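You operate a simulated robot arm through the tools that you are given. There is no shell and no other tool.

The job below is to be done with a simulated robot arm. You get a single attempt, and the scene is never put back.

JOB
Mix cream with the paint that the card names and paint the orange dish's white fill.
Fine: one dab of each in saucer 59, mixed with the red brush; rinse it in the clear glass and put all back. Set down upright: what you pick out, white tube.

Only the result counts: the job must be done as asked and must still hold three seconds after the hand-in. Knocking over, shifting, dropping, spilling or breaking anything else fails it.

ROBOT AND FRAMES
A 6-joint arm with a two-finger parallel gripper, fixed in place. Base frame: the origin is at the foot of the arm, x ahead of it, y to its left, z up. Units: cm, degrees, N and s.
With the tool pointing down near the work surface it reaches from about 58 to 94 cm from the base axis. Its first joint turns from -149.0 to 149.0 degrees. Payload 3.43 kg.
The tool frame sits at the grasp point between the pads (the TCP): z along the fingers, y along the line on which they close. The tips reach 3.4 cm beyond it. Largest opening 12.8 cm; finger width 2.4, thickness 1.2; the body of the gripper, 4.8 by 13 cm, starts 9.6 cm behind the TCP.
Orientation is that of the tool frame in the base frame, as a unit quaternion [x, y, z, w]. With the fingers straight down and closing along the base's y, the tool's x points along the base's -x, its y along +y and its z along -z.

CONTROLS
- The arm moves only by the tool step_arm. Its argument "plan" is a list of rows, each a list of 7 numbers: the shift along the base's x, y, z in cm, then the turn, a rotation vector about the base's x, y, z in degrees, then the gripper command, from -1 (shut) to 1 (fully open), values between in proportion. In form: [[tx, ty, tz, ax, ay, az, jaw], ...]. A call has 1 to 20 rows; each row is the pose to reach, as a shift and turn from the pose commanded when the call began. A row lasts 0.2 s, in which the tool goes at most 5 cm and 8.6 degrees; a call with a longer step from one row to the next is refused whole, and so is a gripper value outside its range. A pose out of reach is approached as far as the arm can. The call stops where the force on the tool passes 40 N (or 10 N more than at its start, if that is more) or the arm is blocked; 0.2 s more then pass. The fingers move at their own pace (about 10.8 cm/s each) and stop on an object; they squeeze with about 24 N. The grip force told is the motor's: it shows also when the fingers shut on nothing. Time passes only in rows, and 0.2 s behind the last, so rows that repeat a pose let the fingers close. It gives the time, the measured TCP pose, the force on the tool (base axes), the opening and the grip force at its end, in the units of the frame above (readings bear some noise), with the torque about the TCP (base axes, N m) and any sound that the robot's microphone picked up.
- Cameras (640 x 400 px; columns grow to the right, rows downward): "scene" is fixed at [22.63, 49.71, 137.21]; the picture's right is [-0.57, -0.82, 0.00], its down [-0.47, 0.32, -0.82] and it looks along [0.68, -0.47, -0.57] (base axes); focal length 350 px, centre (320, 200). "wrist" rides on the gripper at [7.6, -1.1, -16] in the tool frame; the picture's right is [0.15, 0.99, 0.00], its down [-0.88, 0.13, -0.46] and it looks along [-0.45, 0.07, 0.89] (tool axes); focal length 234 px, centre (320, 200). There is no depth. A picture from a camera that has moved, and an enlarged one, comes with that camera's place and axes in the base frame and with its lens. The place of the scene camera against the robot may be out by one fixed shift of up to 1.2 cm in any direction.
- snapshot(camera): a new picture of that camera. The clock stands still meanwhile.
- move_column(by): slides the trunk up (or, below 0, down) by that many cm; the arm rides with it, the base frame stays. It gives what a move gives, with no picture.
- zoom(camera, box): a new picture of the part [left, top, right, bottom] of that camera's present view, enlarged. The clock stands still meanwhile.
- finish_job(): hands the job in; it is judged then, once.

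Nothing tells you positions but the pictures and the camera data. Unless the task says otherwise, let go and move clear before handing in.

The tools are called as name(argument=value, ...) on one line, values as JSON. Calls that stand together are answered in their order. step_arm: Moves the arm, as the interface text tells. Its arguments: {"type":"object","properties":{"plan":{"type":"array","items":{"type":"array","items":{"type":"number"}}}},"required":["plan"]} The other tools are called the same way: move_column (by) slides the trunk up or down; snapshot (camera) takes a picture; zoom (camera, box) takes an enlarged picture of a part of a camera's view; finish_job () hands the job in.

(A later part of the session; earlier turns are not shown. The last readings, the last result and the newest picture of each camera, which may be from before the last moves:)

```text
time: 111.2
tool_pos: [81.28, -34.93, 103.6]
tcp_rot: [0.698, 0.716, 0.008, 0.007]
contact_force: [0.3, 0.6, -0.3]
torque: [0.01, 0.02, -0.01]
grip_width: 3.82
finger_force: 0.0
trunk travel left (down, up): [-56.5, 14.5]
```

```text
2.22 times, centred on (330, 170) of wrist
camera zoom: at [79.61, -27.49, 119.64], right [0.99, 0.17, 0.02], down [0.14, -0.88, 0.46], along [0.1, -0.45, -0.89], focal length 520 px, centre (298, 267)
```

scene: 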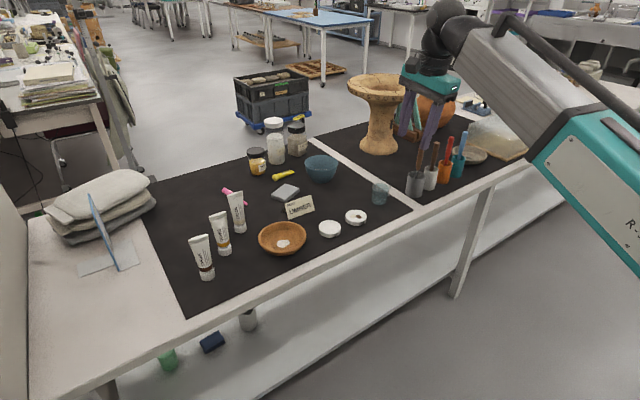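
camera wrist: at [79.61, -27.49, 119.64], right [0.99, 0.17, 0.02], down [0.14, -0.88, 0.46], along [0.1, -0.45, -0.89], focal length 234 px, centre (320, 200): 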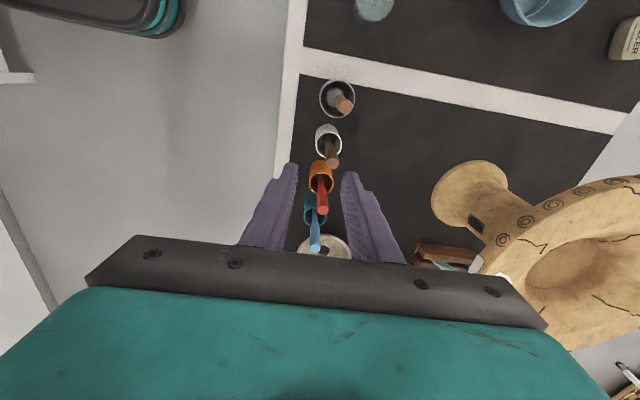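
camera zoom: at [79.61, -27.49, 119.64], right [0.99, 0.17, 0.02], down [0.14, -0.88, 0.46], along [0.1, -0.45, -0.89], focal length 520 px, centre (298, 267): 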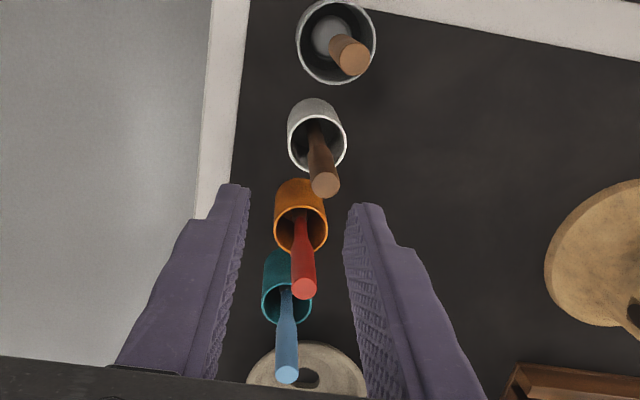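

Two wrist views put the red handle's top at about (83.6, -43.9, 90), leaning about 10° toward -y, with the cup rim near (83.2, -42.9, 82). I'll go above it with the fingers straddling along x.

step_arm(plan=[[0.1, -0.2, -0.2, 0, 0, 0, -0.4], [0.2, -0.8, -0.6, 0, 0, 0, -0.4], [0.5, -1.8, -1.4, 0, 0, 0, -0.4], [0.9, -3, -2.4, 0, 0, 0, -0.4], [1.3, -4.4, -3.4, 0, 0, 0, -0.4], [1.7, -5.8, -4.4, 0, 0, 0, -0.4], [2, -7, -5.3, 0, 0, 0, -0.4], [2.1, -7.9, -6, 0, 0, 0, -0.4], [2.1, -8.4, -6.5, 0, 0, 0, -0.4], [2.1, -8.4, -6.5, 0, 0, 0, -0.4]])

snapshot(camera="wrist")

zoom(camera="wrist", box=[270, 80, 390, 260])

zoom(camera="scene", box=[400, 80, 520, 200])

```text
time: 113.4
tool_pos: [83.0, -43.18, 97.0]
tcp_rot: [0.699, 0.715, 0.009, 0.008]
contact_force: [0.1, -0.3, 0.2]
torque: [0.03, 0.0, 0.01]
grip_width: 3.82
finger_force: 0.0
out of reach, approached as far as the arm can: row 9, 10
trunk travel left (down, up): [-56.5, 14.5]
```

```text
taken
camera wrist: at [81.29, -35.7, 113.02], right [0.98, 0.17, 0.02], down [0.14, -0.88, 0.46], along [0.1, -0.45, -0.89], focal length 234 px, centre (320, 200)
```

wrist: 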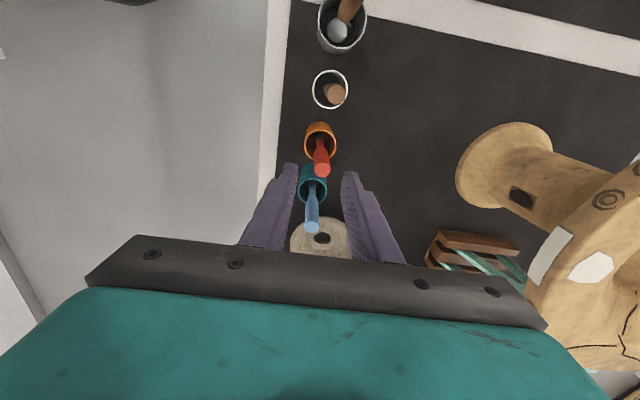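

```text
2.22 times, centred on (330, 170) of wrist
camera zoom: at [81.29, -35.7, 113.02], right [0.98, 0.17, 0.02], down [0.14, -0.88, 0.46], along [0.1, -0.45, -0.89], focal length 520 px, centre (298, 267)
```

zoom: 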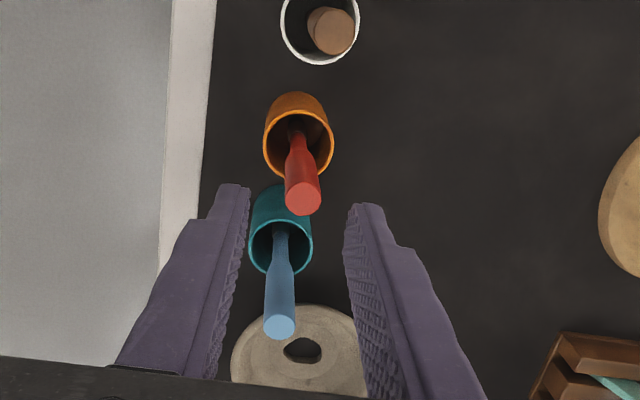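

```text
3.33 times, centred on (460, 140) of scene
camera zoom: at [22.63, 49.71, 137.21], right [-0.57, -0.82, 0.0], down [-0.47, 0.32, -0.82], along [0.68, -0.47, -0.57], focal length 1168 px, centre (-147, 400)
```

zoom: 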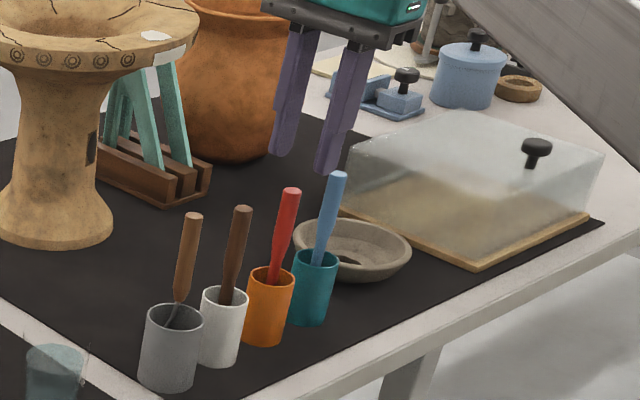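

The fingers are right above the red handle but at the edge of reach. I'll tilt the fingers slightly toward -y to gain reach, and descend a bit.

step_arm(plan=[[0, 0, -0.2, -0.3, 0, 0, -0.4], [0, 0, -0.5, -1, 0, 0, -0.4], [0.1, 0, -1, -2, 0, 0, -0.4], [0.2, 0, -1.5, -3, 0, 0, -0.4], [0.3, 0, -2, -4, 0, 0, -0.4], [0.3, 0, -2, -4, 0, 0, -0.4]])

zoom(camera="wrist", box=[270, 80, 390, 260])

```text
time: 114.8
tool_pos: [83.39, -43.19, 95.07]
tcp_rot: [0.698, 0.715, -0.018, 0.031]
contact_force: [-1.1, 0.2, -0.2]
torque: [-0.03, -0.03, 0.01]
grip_width: 3.88
finger_force: 0.0
trunk travel left (down, up): [-56.5, 14.5]
```

```text
2.22 times, centred on (330, 170) of wrist
camera zoom: at [81.56, -34.62, 110.51], right [0.99, 0.17, 0.01], down [0.14, -0.84, 0.52], along [0.1, -0.51, -0.86], focal length 520 px, centre (298, 267)
```

zoom: 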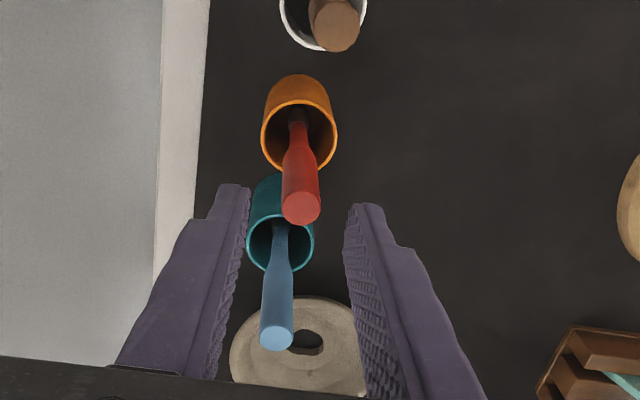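

Alignment is good. I'll descend to the handle.

step_arm(plan=[[0, 0, -0.3, 0, 0, 0, -0.4], [0, 0, -1, 0, 0, 0, -0.4], [0, 0.1, -2, 0, 0, 0, -0.4], [0, 0.1, -3.2, 0, 0, 0, -0.4], [0, 0.2, -4.4, 0, 0, 0, -0.4], [0, 0.2, -5.6, 0, 0, 0, -0.4], [0, 0.2, -6.6, 0, 0, 0, -0.4], [0, 0.2, -7.3, 0, 0, 0, -0.4], [0, 0.2, -7.6, 0, 0, 0, -0.4], [0, 0.2, -7.6, 0, 0, 0, -0.4]])

snapshot(camera="wrist")

zoom(camera="wrist", box=[270, 80, 390, 260])

zoom(camera="scene", box=[400, 100, 500, 200])

```text
time: 117.0
tool_pos: [83.25, -43.0, 87.42]
tcp_rot: [0.698, 0.715, -0.018, 0.032]
contact_force: [0.6, 0.1, -0.2]
torque: [0.02, -0.05, 0.01]
grip_width: 3.85
finger_force: 0.1
trunk travel left (down, up): [-56.5, 14.5]
```

```text
taken
camera wrist: at [81.6, -34.35, 102.84], right [0.99, 0.17, 0.01], down [0.14, -0.84, 0.52], along [0.1, -0.51, -0.86], focal length 234 px, centre (320, 200)
```

wrist: 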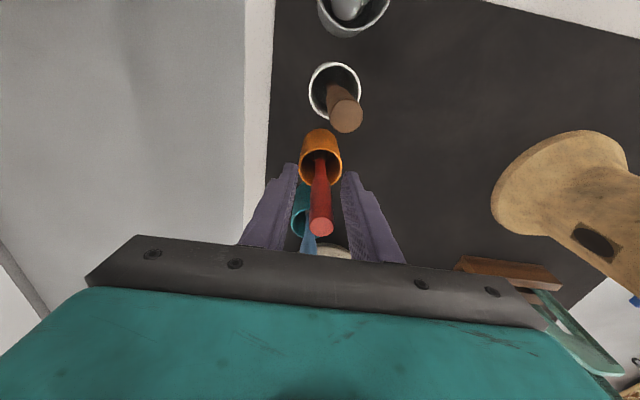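

```text
2.22 times, centred on (330, 170) of wrist
camera zoom: at [81.6, -34.35, 102.84], right [0.99, 0.17, 0.01], down [0.14, -0.84, 0.52], along [0.1, -0.51, -0.86], focal length 520 px, centre (298, 267)
```

zoom: 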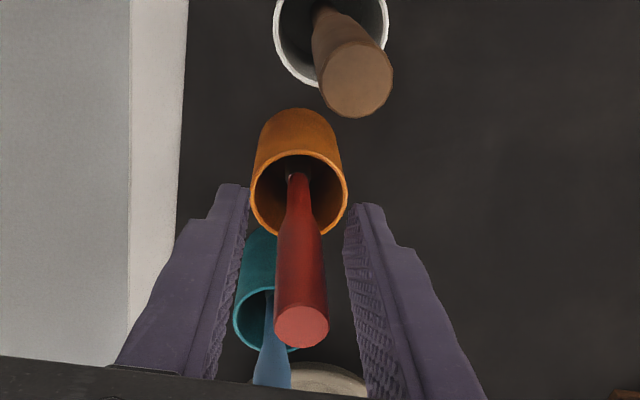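

```text
4.00 times, centred on (450, 150) of scene
camera zoom: at [22.63, 49.71, 137.21], right [-0.57, -0.82, 0.0], down [-0.47, 0.32, -0.82], along [0.68, -0.47, -0.57], focal length 1401 px, centre (-200, 400)
```

zoom: 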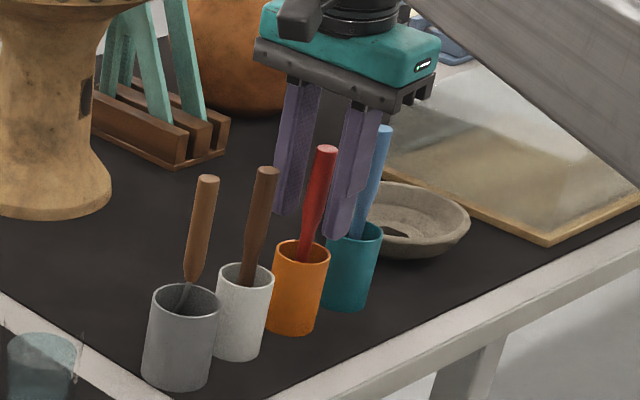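

The red handle is centred between the pads. I'll close gently.

step_arm(plan=[[0, 0, 0, 0, 0, 0, -0.5], [0, 0, 0, 0, 0, 0, -0.6], [0, 0, 0, 0, 0, 0, -0.68], [0, 0, 0, 0, 0, 0, -0.74], [0, 0, 0, 0, 0, 0, -0.8], [0, 0, 0, 0, 0, 0, -0.86], [0, 0, 0, 0, 0, 0, -1], [0, 0, 0, 0, 0, 0, -1]])

zoom(camera="wrist", box=[270, 80, 390, 260])

zoom(camera="scene", box=[400, 100, 500, 200])

```text
time: 118.8
tool_pos: [83.25, -42.92, 87.42]
tcp_rot: [0.698, 0.716, -0.017, 0.032]
contact_force: [-0.2, -0.7, -0.1]
torque: [0.01, -0.03, -0.03]
grip_width: 1.53
finger_force: 24.4
trunk travel left (down, up): [-56.5, 14.5]
```

```text
2.22 times, centred on (330, 170) of wrist
camera zoom: at [81.6, -34.35, 102.85], right [0.99, 0.17, 0.01], down [0.14, -0.84, 0.52], along [0.1, -0.51, -0.86], focal length 520 px, centre (298, 267)
```

zoom: 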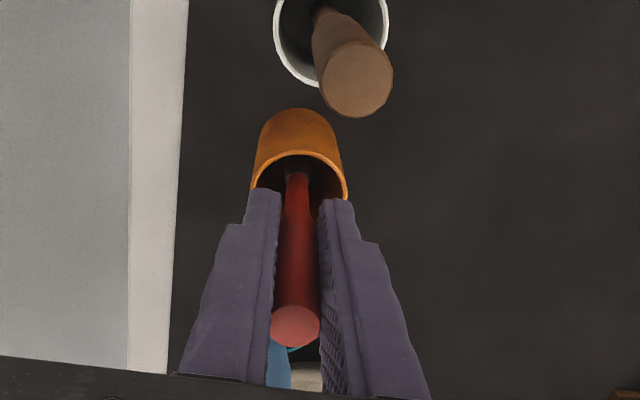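

```text
4.00 times, centred on (450, 150) of scene
camera zoom: at [22.63, 49.71, 137.21], right [-0.57, -0.82, 0.0], down [-0.47, 0.32, -0.82], along [0.68, -0.47, -0.57], focal length 1401 px, centre (-200, 400)
```

zoom: 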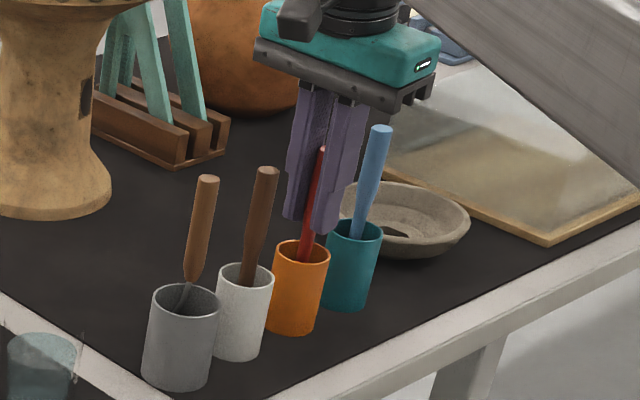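

The brush is gripped (1.53 cm). I'll lift it straight up out of the cup.

step_arm(plan=[[0, 0, 0.2, 0, 0, 0, -1], [0, 0, 0.7, 0, 0, 0, -1], [0, 0, 1.4, 0, 0, 0, -1], [0, 0, 2.3, 0, 0, 0, -1], [0, 0, 3.3, 0, 0, 0, -1], [0, 0, 4.4, 0, 0, 0, -1], [0, 0, 5.5, 0, 0, 0, -1], [0, 0, 6.5, 0, 0, 0, -1], [0, 0, 7.2, 0, 0, 0, -1], [0, 0, 7.6, 0, 0, 0, -1], [0, 0, 7.6, 0, 0, 0, -1]])

zoom(camera="wrist", box=[250, 60, 390, 260])

zoom(camera="scene", box=[400, 80, 500, 200])

```text
time: 121.2
tool_pos: [83.39, -42.86, 95.05]
tcp_rot: [0.697, 0.716, -0.017, 0.03]
contact_force: [0.5, 0.7, 0.0]
torque: [-0.03, -0.01, -0.01]
grip_width: 1.51
finger_force: 24.2
trunk travel left (down, up): [-56.5, 14.5]
```

```text
2.00 times, centred on (320, 160) of wrist
camera zoom: at [81.63, -34.37, 110.58], right [0.99, 0.17, 0.01], down [0.14, -0.84, 0.52], along [0.1, -0.51, -0.86], focal length 468 px, centre (320, 280)
```

zoom: 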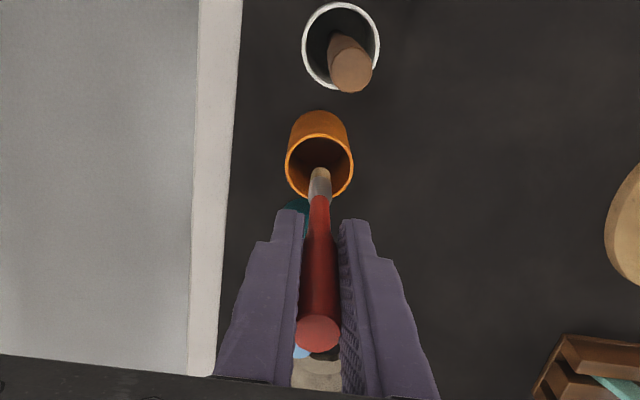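

```text
3.33 times, centred on (450, 140) of scene
camera zoom: at [22.63, 49.71, 137.21], right [-0.57, -0.82, 0.0], down [-0.47, 0.32, -0.82], along [0.68, -0.47, -0.57], focal length 1168 px, centre (-113, 400)
```

zoom: 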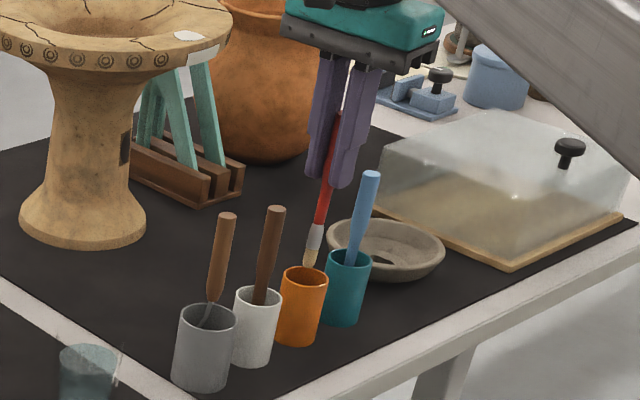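

The tip is almost clear of the rim. I'll lift 4.5 cm more.

step_arm(plan=[[0, 0, 0.3, 0, 0, 0, -1], [0, 0, 1, 0, 0, 0, -1], [0, 0, 2, 0, 0, 0, -1], [0, 0, 3.2, 0, 0, 0, -1], [0, 0, 4.1, 0, 0, 0, -1], [0, 0, 4.5, 0, 0, 0, -1], [0, 0, 4.5, 0, 0, 0, -1]])

zoom(camera="wrist", box=[250, 60, 390, 260])

zoom(camera="scene", box=[400, 80, 500, 200])

```text
time: 122.8
tool_pos: [83.25, -42.67, 99.55]
tcp_rot: [0.698, 0.715, -0.018, 0.032]
contact_force: [0.5, -1.1, 0.5]
torque: [0.03, -0.03, 0.0]
grip_width: 1.52
finger_force: 23.9
trunk travel left (down, up): [-56.5, 14.5]
```

```text
2.00 times, centred on (320, 160) of wrist
camera zoom: at [81.61, -34.22, 115.05], right [0.99, 0.17, 0.01], down [0.14, -0.84, 0.52], along [0.1, -0.51, -0.86], focal length 468 px, centre (320, 280)
```

zoom: 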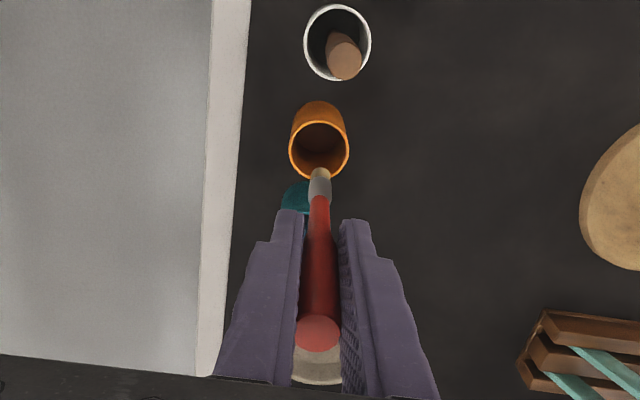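

```text
3.33 times, centred on (450, 140) of scene
camera zoom: at [22.63, 49.71, 137.21], right [-0.57, -0.82, 0.0], down [-0.47, 0.32, -0.82], along [0.68, -0.47, -0.57], focal length 1168 px, centre (-113, 400)
```

zoom: 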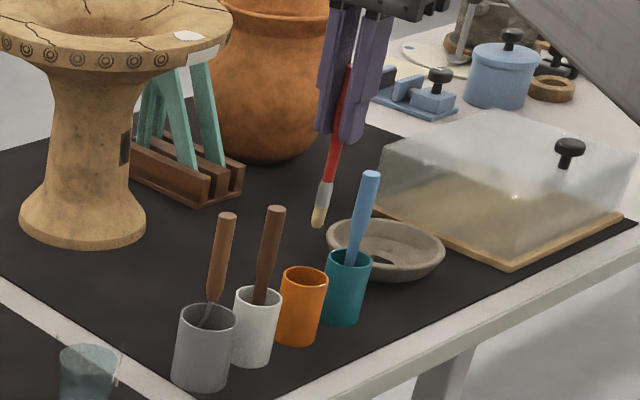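

The brush is free and the tip is about 12 cm below the TCP. The neighbouring handles reach z=91, so I'll swing inward to x=75 first, then along +y to saucer 59.

step_arm(plan=[[-0.2, 0, 0, 0, 0, 0, -1], [-0.7, 0, 0.1, 0, 0, 0, -1], [-1.5, 0.1, 0.2, 0, 0, 0, -1], [-2.6, 0.2, 0.4, 0, 0, 0, -1], [-3.9, 0.4, 0.6, 0, 0, 0, -1], [-5.2, 0.7, 0.8, 0, 0, 0, -1], [-6.5, 1.2, 1, 0, 0, 0, -1], [-7.5, 2, 1, 0, 0, 0, -1], [-8.1, 3.2, 1, 0, 0, 0, -1], [-8.3, 4.7, 1, 0, 0, 0, -1], [-8.3, 6.3, 1, 0, 0, 0, -1], [-8.3, 7.9, 1, 0, 0, 0, -1], [-8.3, 9.4, 1, 0, 0, 0, -1], [-8.3, 10.8, 1, 0, 0, 0, -1], [-8.3, 12, 1, 0, 0, 0, -1], [-8.3, 12.8, 1, 0, 0, 0, -1], [-8.3, 13, 1, 0, 0, 0, -1], [-8.3, 13, 1, 0, 0, 0, -1]])

step_arm(plan=[[0, 0.2, 0, 0, 0, 0, -1], [0, 0.8, 0, 0, 0, 0, -1], [0, 1.7, 0, 0, 0, 0, -1], [0, 2.9, 0, 0, 0, 0, -1], [0, 4.3, 0, 0, 0, 0, -1], [0, 5.8, 0, 0, 0, 0, -1], [0.1, 7.4, 0, 0, 0, 0, -1], [0.3, 9, 0, 0, 0, 0, -1], [0.7, 10.6, 0, 0, 0, 0, -1], [1.3, 12.2, 0, 0, 0, 0, -1], [2, 13.8, 0, 0, 0, 0, -1], [2.8, 15.4, 0, 0, 0, 0, -1], [3.6, 17, 0, 0, 0, 0, -1], [4.4, 18.6, 0, 0, 0, 0, -1], [5.2, 20.2, 0, 0, 0, 0, -1], [5.9, 21.7, 0, 0, 0, 0, -1], [6.5, 23, 0, 0, 0, 0, -1], [6.9, 24, 0, 0, 0, 0, -1], [7.1, 24.5, 0, 0, 0, 0, -1], [7.1, 24.5, 0, 0, 0, 0, -1]])

snapshot(camera="wrist")

snapshot(camera="scene")

```text
time: 126.6
tool_pos: [74.9, -29.93, 100.6]
tcp_rot: [0.698, 0.715, -0.017, 0.03]
contact_force: [-0.2, 0.9, -0.6]
torque: [0.0, -0.03, 0.02]
grip_width: 1.52
finger_force: 23.8
trunk travel left (down, up): [-56.5, 14.5]
```

```text
time: 130.8
tool_pos: [82.16, -5.41, 100.61]
tcp_rot: [0.698, 0.716, -0.017, 0.03]
contact_force: [0.7, 0.3, -0.3]
torque: [0.0, -0.03, -0.02]
grip_width: 1.5
finger_force: 24.0
trunk travel left (down, up): [-56.5, 14.5]
```

```text
taken
camera wrist: at [80.37, 3.14, 116.08], right [0.99, 0.17, 0.01], down [0.14, -0.84, 0.52], along [0.1, -0.51, -0.86], focal length 234 px, centre (320, 200)
```

wrist: 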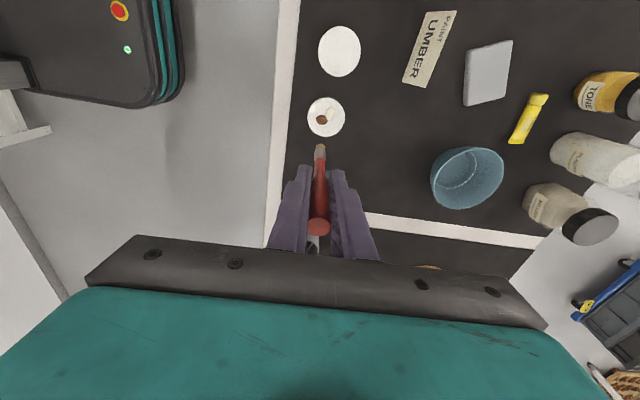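

```text
taken
```

scene: 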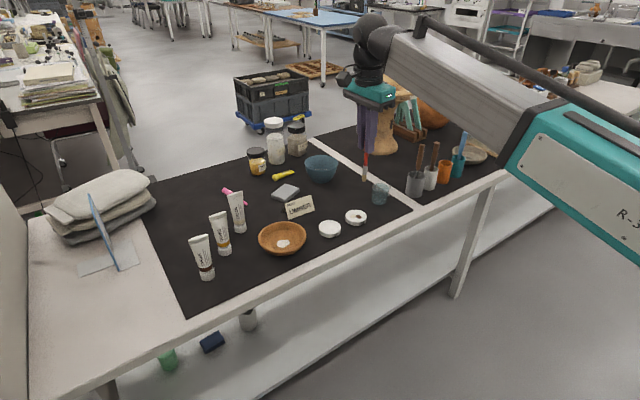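

The brush is over saucer 59. I'll lower until the tip is about 2–3 cm above it and check alignment.

step_arm(plan=[[0, 0, -0.3, 0, 0, 0, -1], [0, 0, -1, 0, 0, 0, -1], [0, 0, -2.2, 0, 0, 0, -1], [0, 0, -3.6, 0, 0, 0, -1], [0, 0, -5, 0, 0, 0, -1], [0, 0, -6.4, 0, 0, 0, -1], [0, 0, -7.6, 0, 0, 0, -1], [0, 0, -8.5, 0, 0, 0, -1], [0, 0, -9, 0, 0, 0, -1], [0, 0, -9, 0, 0, 0, -1]])

zoom(camera="wrist", box=[260, 80, 380, 180])

zoom(camera="scene", box=[320, 160, 400, 230])

```text
time: 133.0
tool_pos: [82.11, -5.52, 91.55]
tcp_rot: [0.698, 0.715, -0.017, 0.031]
contact_force: [-0.1, -0.6, -0.7]
torque: [-0.02, 0.0, 0.02]
grip_width: 1.51
finger_force: 24.0
trunk travel left (down, up): [-56.5, 14.5]
```

```text
4.00 times, centred on (320, 130) of wrist
camera zoom: at [80.43, 3.07, 106.92], right [0.99, 0.17, 0.01], down [0.14, -0.84, 0.52], along [0.1, -0.51, -0.86], focal length 937 px, centre (320, 480)
```

zoom: 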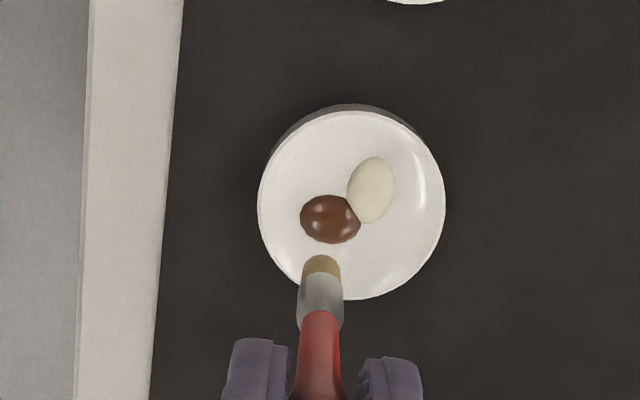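

```text
5.71 times, centred on (360, 195) of scene
camera zoom: at [22.63, 49.71, 137.21], right [-0.57, -0.82, 0.0], down [-0.47, 0.32, -0.82], along [0.68, -0.47, -0.57], focal length 2002 px, centre (91, 229)
```

zoom: 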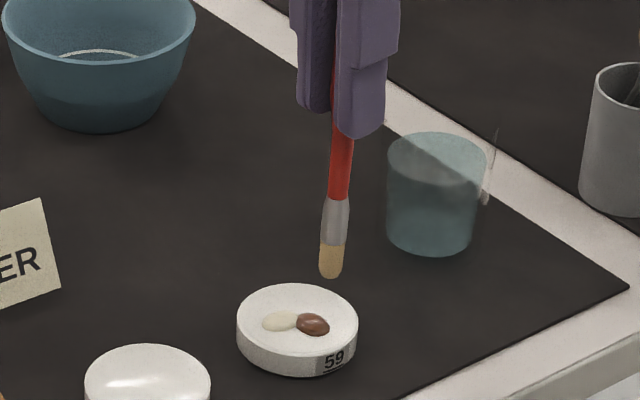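

I'll centre the tip over the two dabs at about (83.1, -4.7) and lower close to the surface.

step_arm(plan=[[0.2, 0.3, 0, 0, 0, 0, -1], [0.5, 0.8, -0.2, 0, 0, 0, -1], [0.75, 1.1, -0.6, 0, 0, 0, -1], [0.75, 1.1, -1.1, 0, 0, 0, -1], [0.75, 1.1, -1.6, 0, 0, 0, -1], [0.75, 1.1, -2, 0, 0, 0, -1], [0.75, 1.1, -2.2, 0, 0, 0, -1], [0.75, 1.1, -2.2, 0, 0, 0, -1]])

zoom(camera="wrist", box=[260, 80, 380, 180])

zoom(camera="scene", box=[330, 190, 380, 230])

```text
time: 134.8
tool_pos: [82.83, -4.3, 89.23]
tcp_rot: [0.698, 0.715, -0.018, 0.031]
contact_force: [0.2, -0.2, -1.2]
torque: [0.0, 0.03, 0.01]
grip_width: 1.48
finger_force: 23.8
trunk travel left (down, up): [-56.5, 14.5]
```

```text
4.00 times, centred on (320, 130) of wrist
camera zoom: at [81.14, 4.24, 104.84], right [0.99, 0.17, 0.01], down [0.14, -0.84, 0.52], along [0.1, -0.51, -0.86], focal length 937 px, centre (320, 480)
```

zoom: 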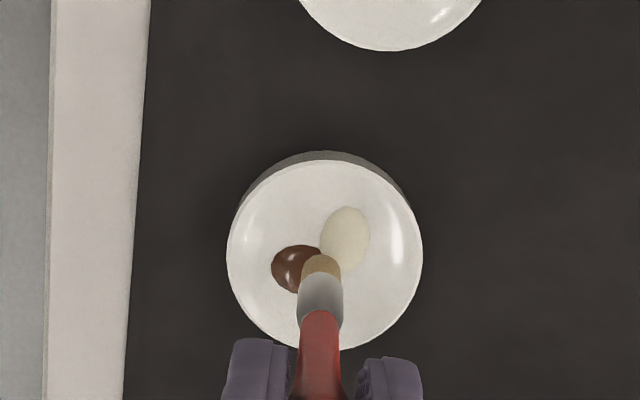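

```text
10.00 times, centred on (355, 210) of scene
camera zoom: at [22.63, 49.71, 137.21], right [-0.57, -0.82, 0.0], down [-0.47, 0.32, -0.82], along [0.68, -0.47, -0.57], focal length 3503 px, centre (-30, 100)
```

zoom: 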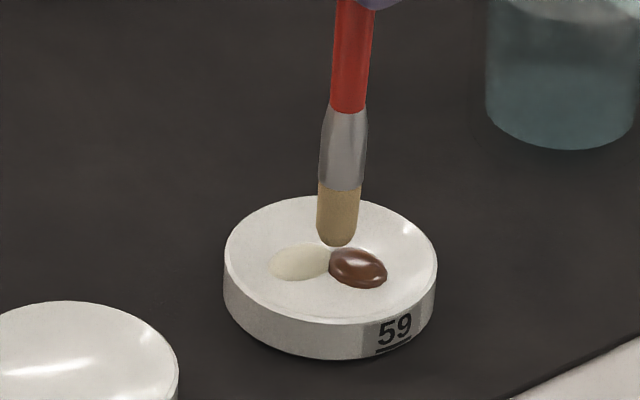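

step_arm(plan=[[0, 0, -0.1, 0, 0, 0, -1], [0, 0, -0.3, 0, 0, 0, -1], [0, 0, -0.45, 0, 0, 0, -1], [0, 0, -0.5, 0, 0, 0, -1], [0, 0, -0.5, 0, 0, 0, -1]])

zoom(camera="wrist", box=[260, 80, 380, 180])

zoom(camera="scene", box=[330, 190, 380, 230])

```text
time: 136.0
tool_pos: [82.85, -4.34, 88.92]
tcp_rot: [0.698, 0.715, -0.017, 0.03]
contact_force: [-0.4, 0.8, -0.2]
torque: [-0.01, 0.02, 0.03]
grip_width: 1.5
finger_force: 23.8
trunk travel left (down, up): [-56.5, 14.5]
```

```text
4.00 times, centred on (320, 130) of wrist
camera zoom: at [81.16, 4.28, 104.29], right [0.99, 0.17, 0.01], down [0.14, -0.84, 0.52], along [0.1, -0.51, -0.86], focal length 937 px, centre (320, 480)
```

zoom: 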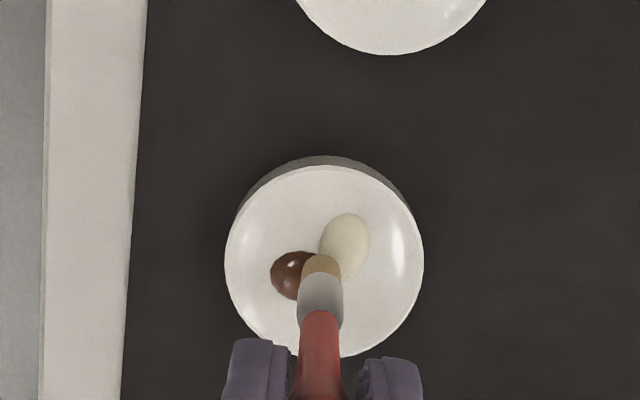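

```text
10.00 times, centred on (355, 210) of scene
camera zoom: at [22.63, 49.71, 137.21], right [-0.57, -0.82, 0.0], down [-0.47, 0.32, -0.82], along [0.68, -0.47, -0.57], focal length 3503 px, centre (-30, 100)
```

zoom: 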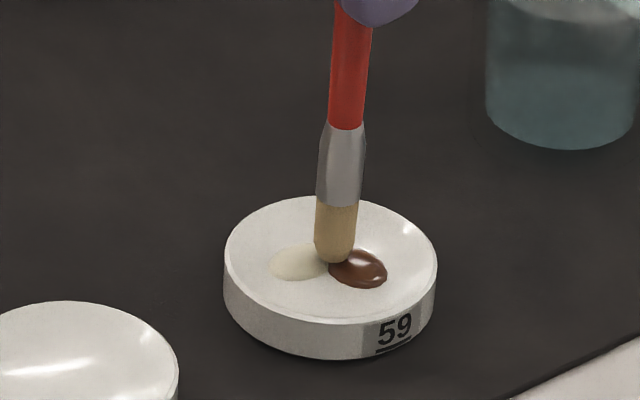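

step_arm(plan=[[0, 0, -0.1, 0, 0, 0, -1], [0, 0, -0.2, 0, 0, 0, -1], [0, 0, -0.3, 0, 0, 0, -1], [0, 0, -0.3, 0, 0, 0, -1]])

zoom(camera="scene", box=[330, 190, 380, 230])

```text
time: 137.0
tool_pos: [82.97, -4.44, 88.59]
tcp_rot: [0.697, 0.716, -0.017, 0.03]
contact_force: [-1.2, -0.5, -0.3]
torque: [0.0, -0.02, 0.02]
grip_width: 1.49
finger_force: 24.1
trunk travel left (down, up): [-56.5, 14.5]
```

```text
10.00 times, centred on (355, 210) of scene
camera zoom: at [22.63, 49.71, 137.21], right [-0.57, -0.82, 0.0], down [-0.47, 0.32, -0.82], along [0.68, -0.47, -0.57], focal length 3503 px, centre (-30, 100)
```

zoom: 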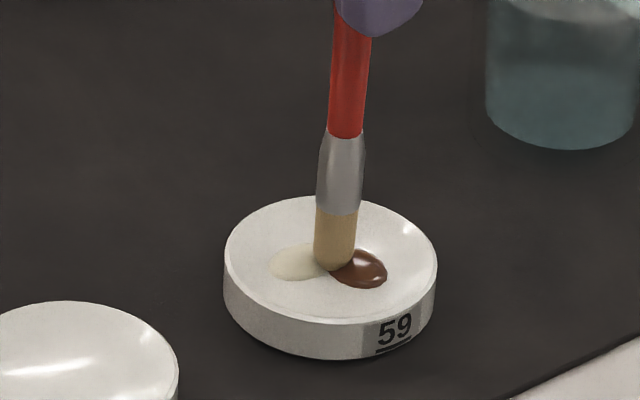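

The tip is at the dabs with no contact force. I'll swirl through both dabs.

step_arm(plan=[[0.2, 0.2, -0.1, 0, 0, 0, -1], [0.5, 0.4, -0.15, 0, 0, 0, -1], [0.3, 0.7, -0.15, 0, 0, 0, -1], [-0.1, 0.6, -0.15, 0, 0, 0, -1], [-0.5, 0.3, -0.15, 0, 0, 0, -1], [-0.6, -0.1, -0.15, 0, 0, 0, -1], [-0.5, -0.5, -0.15, 0, 0, 0, -1], [-0.1, -0.5, -0.15, 0, 0, 0, -1], [0.3, -0.3, -0.15, 0, 0, 0, -1], [0.6, 0.1, -0.15, 0, 0, 0, -1], [0.5, 0.5, -0.15, 0, 0, 0, -1], [0.1, 0.6, -0.15, 0, 0, 0, -1], [-0.3, 0.4, -0.15, 0, 0, 0, -1], [-0.5, 0, -0.15, 0, 0, 0, -1], [-0.3, -0.4, -0.15, 0, 0, 0, -1], [0, -0.3, -0.15, 0, 0, 0, -1], [0, 0, -0.15, 0, 0, 0, -1]])

zoom(camera="scene", box=[330, 190, 380, 230])

zoom(camera="wrist", box=[260, 80, 380, 180])

```text
time: 140.6
tool_pos: [82.71, -4.49, 88.38]
tcp_rot: [0.697, 0.716, -0.018, 0.033]
contact_force: [-1.7, -3.4, 8.1]
torque: [-0.48, 0.28, 0.01]
grip_width: 1.53
finger_force: 23.7
trunk travel left (down, up): [-56.5, 14.5]
```

```text
10.00 times, centred on (355, 210) of scene
camera zoom: at [22.63, 49.71, 137.21], right [-0.57, -0.82, 0.0], down [-0.47, 0.32, -0.82], along [0.68, -0.47, -0.57], focal length 3503 px, centre (-30, 100)
```

zoom: 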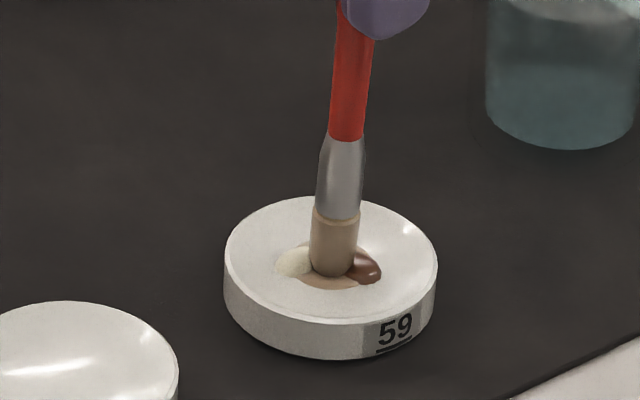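

```text
4.00 times, centred on (320, 130) of wrist
camera zoom: at [81.1, 4.12, 103.82], right [0.99, 0.17, 0.01], down [0.14, -0.84, 0.52], along [0.1, -0.51, -0.85], focal length 937 px, centre (320, 480)
```

zoom: 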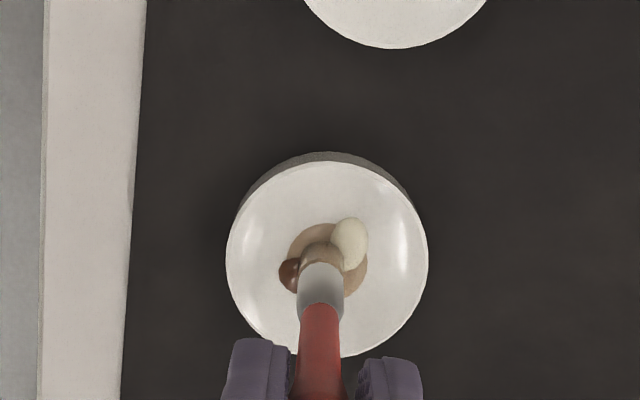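

It's mixing. I'll ease up by 0.1 cm and swirl more until the dabs blend fully.

step_arm(plan=[[0.1, 0.1, 0.1, 0, 0, 0, -1], [0.4, 0.4, 0.1, 0, 0, 0, -1], [0.6, 0.7, 0.1, 0, 0, 0, -1], [0.2, 0.8, 0.1, 0, 0, 0, -1], [-0.2, 0.6, 0.1, 0, 0, 0, -1], [-0.5, 0.3, 0.1, 0, 0, 0, -1], [-0.7, -0.1, 0.1, 0, 0, 0, -1], [-0.6, -0.5, 0.1, 0, 0, 0, -1], [-0.2, -0.6, 0.1, 0, 0, 0, -1], [0.3, -0.4, 0.1, 0, 0, 0, -1], [0.6, 0, 0.1, 0, 0, 0, -1], [0.7, 0.5, 0.1, 0, 0, 0, -1], [0.3, 0.7, 0.1, 0, 0, 0, -1], [-0.2, 0.5, 0.1, 0, 0, 0, -1], [-0.5, 0, 0.1, 0, 0, 0, -1], [-0.4, -0.4, 0.1, 0, 0, 0, -1], [0, -0.4, 0.1, 0, 0, 0, -1], [0.2, 0, 0.1, 0, 0, 0, -1], [0.2, 0.2, 0.1, 0, 0, 0, -1]])

zoom(camera="scene", box=[330, 190, 380, 230])

zoom(camera="wrist", box=[260, 80, 380, 180])

```text
time: 144.6
tool_pos: [82.94, -4.1, 88.36]
tcp_rot: [0.697, 0.716, -0.019, 0.031]
contact_force: [-0.3, 1.3, -0.4]
torque: [-0.01, 0.03, 0.01]
grip_width: 1.5
finger_force: 24.2
trunk travel left (down, up): [-56.5, 14.5]
```

```text
10.00 times, centred on (355, 210) of scene
camera zoom: at [22.63, 49.71, 137.21], right [-0.57, -0.82, 0.0], down [-0.47, 0.32, -0.82], along [0.68, -0.47, -0.57], focal length 3503 px, centre (-30, 100)
```

zoom: 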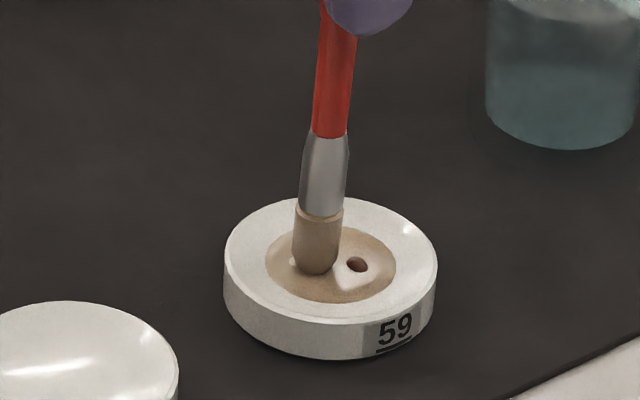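

```text
4.00 times, centred on (320, 130) of wrist
camera zoom: at [81.39, 4.44, 103.92], right [0.99, 0.17, 0.01], down [0.14, -0.84, 0.52], along [0.1, -0.51, -0.86], focal length 937 px, centre (320, 480)
```

zoom: 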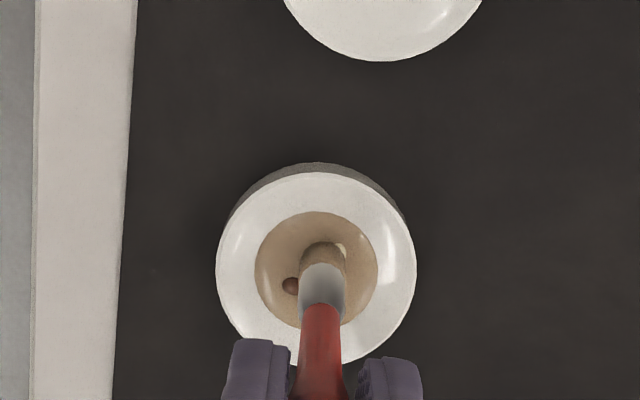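

Nearly blended; a bit of umber remains toward (-x, -y). I'll sweep over that and once more around.

step_arm(plan=[[-0.2, -0.1, 0, 0, 0, 0, -1], [-0.6, -0.3, 0, 0, 0, 0, -1], [-0.9, -0.6, 0, 0, 0, 0, -1], [-1.1, -0.9, 0, 0, 0, 0, -1], [-0.8, -1.1, 0, 0, 0, 0, -1], [-0.4, -0.9, 0, 0, 0, 0, -1], [-0.7, -0.6, 0, 0, 0, 0, -1], [-1, -0.3, 0, 0, 0, 0, -1], [-0.7, 0.1, 0, 0, 0, 0, -1], [-0.3, 0.4, 0, 0, 0, 0, -1], [0.1, 0.4, 0, 0, 0, 0, -1], [0.4, 0.1, 0, 0, 0, 0, -1], [0.4, -0.4, 0, 0, 0, 0, -1], [0, -0.8, 0, 0, 0, 0, -1], [-0.5, -1, 0, 0, 0, 0, -1], [-0.9, -0.7, 0, 0, 0, 0, -1], [-0.8, -0.2, 0, 0, 0, 0, -1], [-0.3, -0.1, 0, 0, 0, 0, -1], [-0.1, -0.3, 0, 0, 0, 0, -1]])

step_arm(plan=[[0, 0, 0.3, 0, 0, 0, -1], [0, 0, 1, 0, 0, 0, -1], [0, 0, 2, 0, 0, 0, -1], [0, 0, 2.8, 0, 0, 0, -1], [0, 0, 3, 0, 0, 0, -1], [0, 0, 3, 0, 0, 0, -1]])

zoom(camera="scene", box=[320, 160, 400, 230])

zoom(camera="wrist", box=[260, 80, 380, 180])

```text
time: 148.6
tool_pos: [83.01, -4.36, 88.5]
tcp_rot: [0.698, 0.715, -0.017, 0.03]
contact_force: [0.2, 0.3, -0.5]
torque: [0.0, -0.01, -0.02]
grip_width: 1.55
finger_force: 23.9
trunk travel left (down, up): [-56.5, 14.5]
```

```text
time: 150.0
tool_pos: [82.93, -4.51, 91.51]
tcp_rot: [0.697, 0.716, -0.018, 0.03]
contact_force: [0.0, -0.1, 0.4]
torque: [0.01, 0.0, 0.01]
grip_width: 1.53
finger_force: 24.7
trunk travel left (down, up): [-56.5, 14.5]
```

```text
5.71 times, centred on (360, 195) of scene
camera zoom: at [22.63, 49.71, 137.21], right [-0.57, -0.82, 0.0], down [-0.47, 0.32, -0.82], along [0.68, -0.47, -0.57], focal length 2002 px, centre (91, 229)
```

zoom: 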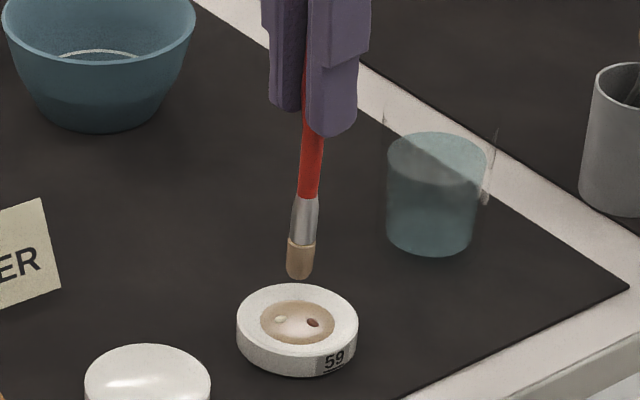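

```text
4.00 times, centred on (320, 130) of wrist
camera zoom: at [81.24, 4.1, 106.93], right [0.99, 0.17, 0.01], down [0.14, -0.84, 0.52], along [0.1, -0.51, -0.86], focal length 937 px, centre (320, 480)
```

zoom: 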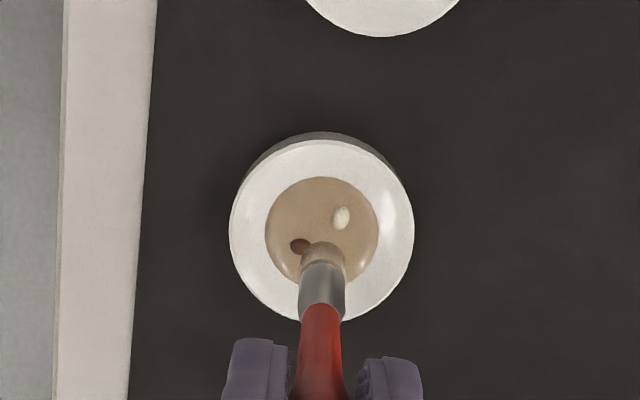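

Two small remnants remain, and the last pass was a touch high. I'll go 0.1 cm lower and sweep back and forth over both spots.

step_arm(plan=[[0, 0, -0.3, 0, 0, 0, -1], [0, 0, -1.1, 0, 0, 0, -1], [0, 0, -2.1, 0, 0, 0, -1], [0, 0, -2.8, 0, 0, 0, -1], [0, 0, -3.1, 0, 0, 0, -1], [-0.3, -0.4, -3.1, 0, 0, 0, -1], [-0.6, -0.7, -3.1, 0, 0, 0, -1], [-0.8, -0.9, -3.1, 0, 0, 0, -1], [-0.4, -0.9, -3.1, 0, 0, 0, -1], [-0.2, -0.5, -3.1, 0, 0, 0, -1], [0.1, 0, -3.1, 0, 0, 0, -1], [0.4, 0.4, -3.1, 0, 0, 0, -1], [0.7, 0.6, -3.1, 0, 0, 0, -1], [0.8, 0.9, -3.1, 0, 0, 0, -1], [0.4, 0.9, -3.1, 0, 0, 0, -1], [0.1, 0.5, -3.1, 0, 0, 0, -1], [-0.3, 0.1, -3.1, 0, 0, 0, -1], [-0.6, -0.4, -3.1, 0, 0, 0, -1], [-0.3, -0.7, -3.1, 0, 0, 0, -1], [0, -0.3, -3.1, 0, 0, 0, -1]])

zoom(camera="scene", box=[330, 190, 380, 230])

zoom(camera="wrist", box=[260, 80, 380, 180])

```text
time: 154.2
tool_pos: [82.93, -4.78, 88.37]
tcp_rot: [0.698, 0.716, -0.017, 0.032]
contact_force: [-0.4, -0.2, 1.2]
torque: [-0.05, 0.04, -0.01]
grip_width: 1.52
finger_force: 23.6
trunk travel left (down, up): [-56.5, 14.5]
```

```text
10.00 times, centred on (355, 210) of scene
camera zoom: at [22.63, 49.71, 137.21], right [-0.57, -0.82, 0.0], down [-0.47, 0.32, -0.82], along [0.68, -0.47, -0.57], focal length 3503 px, centre (-30, 100)
```

zoom: 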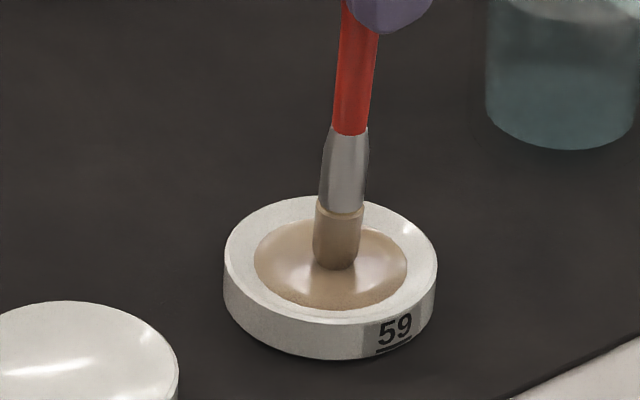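

```text
4.00 times, centred on (320, 130) of wrist
camera zoom: at [81.23, 3.82, 103.86], right [0.99, 0.17, 0.01], down [0.14, -0.84, 0.52], along [0.1, -0.51, -0.86], focal length 937 px, centre (320, 480)
```

zoom: 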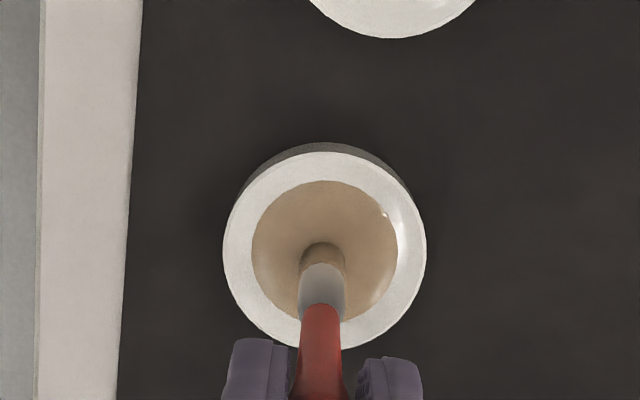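

The paint is fully mixed and the brush loaded. I'll lift and carry it over the orange dish.

step_arm(plan=[[0, 0, 0.3, 0, 0, 0, -1], [0, 0, 1.1, 0, 0, 0, -1], [0, 0, 2.3, 0, 0, 0, -1], [0, 0, 3.8, 0, 0, 0, -1], [0, 0, 5.4, 0, 0, 0, -1], [0, 0, 7, 0, 0, 0, -1], [0, 0, 8.4, 0, 0, 0, -1], [0, 0, 9.5, 0, 0, 0, -1], [0, 0, 10, 0, 0, 0, -1], [0, 0, 10, 0, 0, 0, -1]])

step_arm(plan=[[0, 0.2, 0, 0, 0, 0, -1], [0.1, 0.8, 0, 0, 0, 0, -1], [0.2, 1.8, 0, 0, 0, 0, -1], [0.3, 3.1, 0, 0, 0, 0, -1], [0.4, 4.6, 0, 0, 0, 0, -1], [0.6, 6.3, 0, 0, 0, 0, -1], [0.8, 8.1, 0, 0, 0, 0, -1], [1, 9.9, 0, 0, 0, 0, -1], [1.2, 11.7, 0, 0, 0, 0, -1], [1.4, 13.5, 0, 0, 0, 0, -1], [1.6, 15.3, 0, 0, 0, 0, -1], [1.8, 17.1, 0, 0, 0, 0, -1], [2, 18.8, 0, 0, 0, 0, -1], [2.1, 20.3, 0, 0, 0, 0, -1], [2.2, 21.5, 0, 0, 0, 0, -1], [2.3, 22.3, 0, 0, 0, 0, -1], [2.3, 22.7, 0, 0, 0, 0, -1], [2.3, 22.7, 0, 0, 0, 0, -1]])

snapshot(camera="wrist")

snapshot(camera="scene")

```text
time: 156.4
tool_pos: [82.91, -4.77, 98.28]
tcp_rot: [0.698, 0.715, -0.017, 0.03]
contact_force: [0.1, 0.3, 0.0]
torque: [-0.03, 0.03, 0.02]
grip_width: 1.51
finger_force: 23.8
trunk travel left (down, up): [-56.5, 14.5]
```

```text
time: 160.2
tool_pos: [85.12, 18.01, 98.31]
tcp_rot: [0.697, 0.716, -0.018, 0.031]
contact_force: [-0.3, 0.3, -0.6]
torque: [0.0, 0.06, 0.02]
grip_width: 1.52
finger_force: 24.3
trunk travel left (down, up): [-56.5, 14.5]
```

```text
taken
camera wrist: at [83.58, 26.53, 113.8], right [0.99, 0.17, 0.01], down [0.14, -0.84, 0.52], along [0.1, -0.51, -0.86], focal length 234 px, centre (320, 200)
```

wrist: 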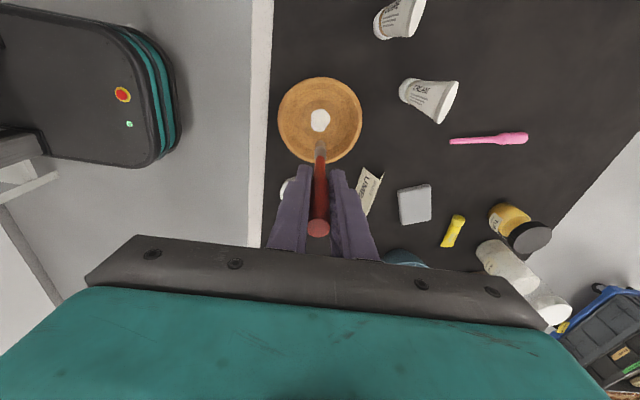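

```text
taken
```

scene: 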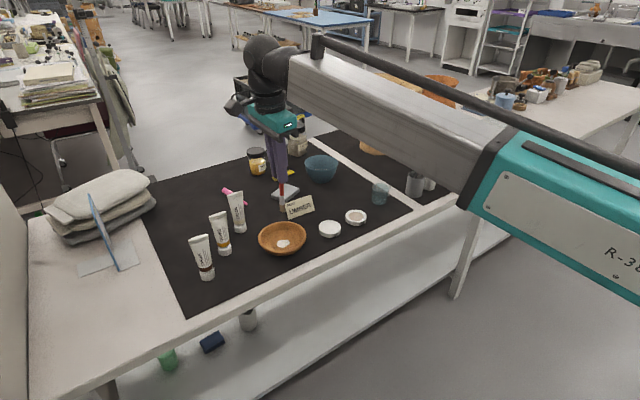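

The fill is centred near (85.5, 18.4). I'll lower to just above it and check.

step_arm(plan=[[0, 0.1, -0.3, 0, 0, 0, -1], [0.1, 0.3, -1.1, 0, 0, 0, -1], [0.1, 0.5, -2.3, 0, 0, 0, -1], [0.1, 0.5, -3.8, 0, 0, 0, -1], [0.1, 0.5, -5.4, 0, 0, 0, -1], [0.1, 0.5, -6.8, 0, 0, 0, -1], [0.1, 0.5, -7.6, 0, 0, 0, -1], [0.1, 0.5, -8, 0, 0, 0, -1], [0.1, 0.5, -8, 0, 0, 0, -1]])

zoom(camera="wrist", box=[260, 60, 380, 180])

zoom(camera="scene", box=[250, 190, 320, 260])

```text
time: 162.2
tool_pos: [85.27, 18.35, 90.39]
tcp_rot: [0.698, 0.716, -0.018, 0.031]
contact_force: [-0.7, 0.4, -0.2]
torque: [0.02, 0.01, -0.04]
grip_width: 1.53
finger_force: 24.4
trunk travel left (down, up): [-56.5, 14.5]
```

```text
3.33 times, centred on (320, 120) of wrist
camera zoom: at [83.62, 27.02, 105.84], right [0.99, 0.17, 0.01], down [0.14, -0.84, 0.52], along [0.1, -0.51, -0.86], focal length 781 px, centre (320, 467)
```

zoom: 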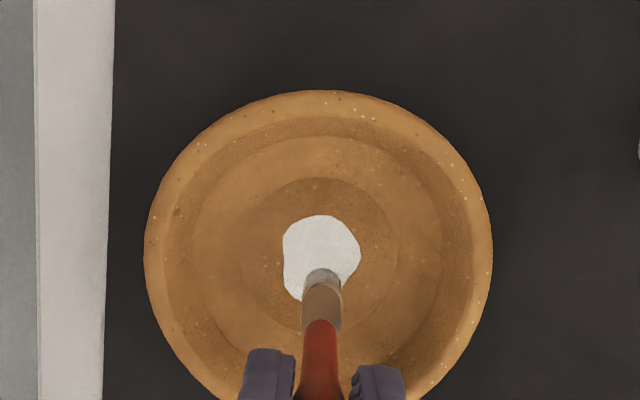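

```text
5.71 times, centred on (285, 225) of scene
camera zoom: at [22.63, 49.71, 137.21], right [-0.57, -0.82, 0.0], down [-0.47, 0.32, -0.82], along [0.68, -0.47, -0.57], focal length 2002 px, centre (520, 57)
```

zoom: 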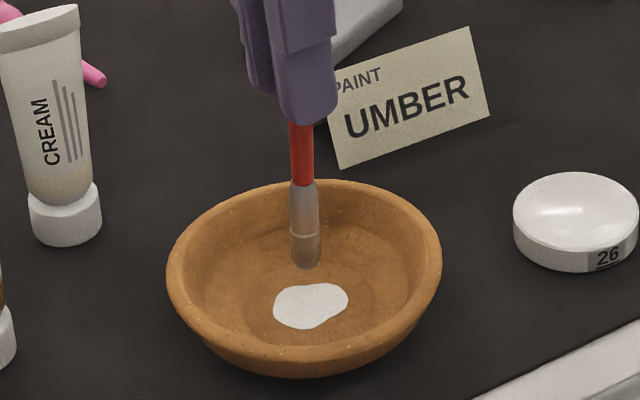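

zoom(camera="wrist", box=[300, 125, 340, 165])

zoom(camera="scene", box=[275, 205, 300, 235])

```text
10.00 times, centred on (320, 145) of wrist
camera zoom: at [83.62, 27.02, 105.84], right [0.99, 0.17, 0.01], down [0.14, -0.84, 0.52], along [0.1, -0.51, -0.86], focal length 2342 px, centre (320, 750)
```

zoom: 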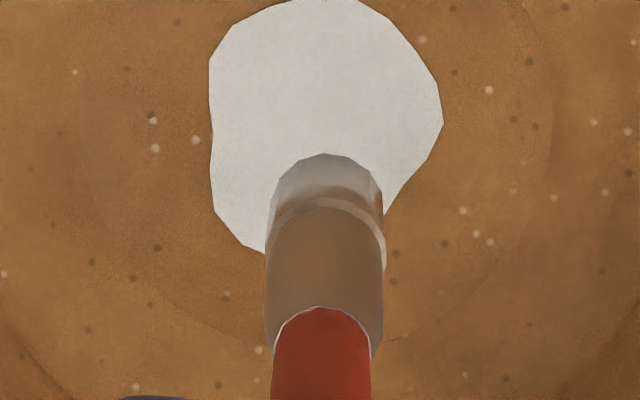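

```text
13.33 times, centred on (288, 220) of scene
camera zoom: at [22.63, 49.71, 137.21], right [-0.57, -0.82, 0.0], down [-0.47, 0.32, -0.82], along [0.68, -0.47, -0.57], focal length 4670 px, centre (753, -67)
```

zoom: 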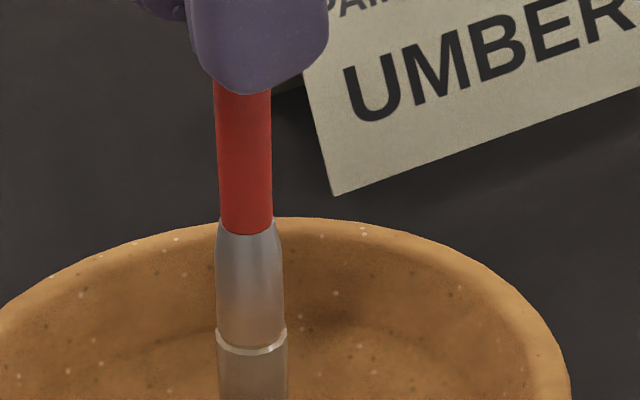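

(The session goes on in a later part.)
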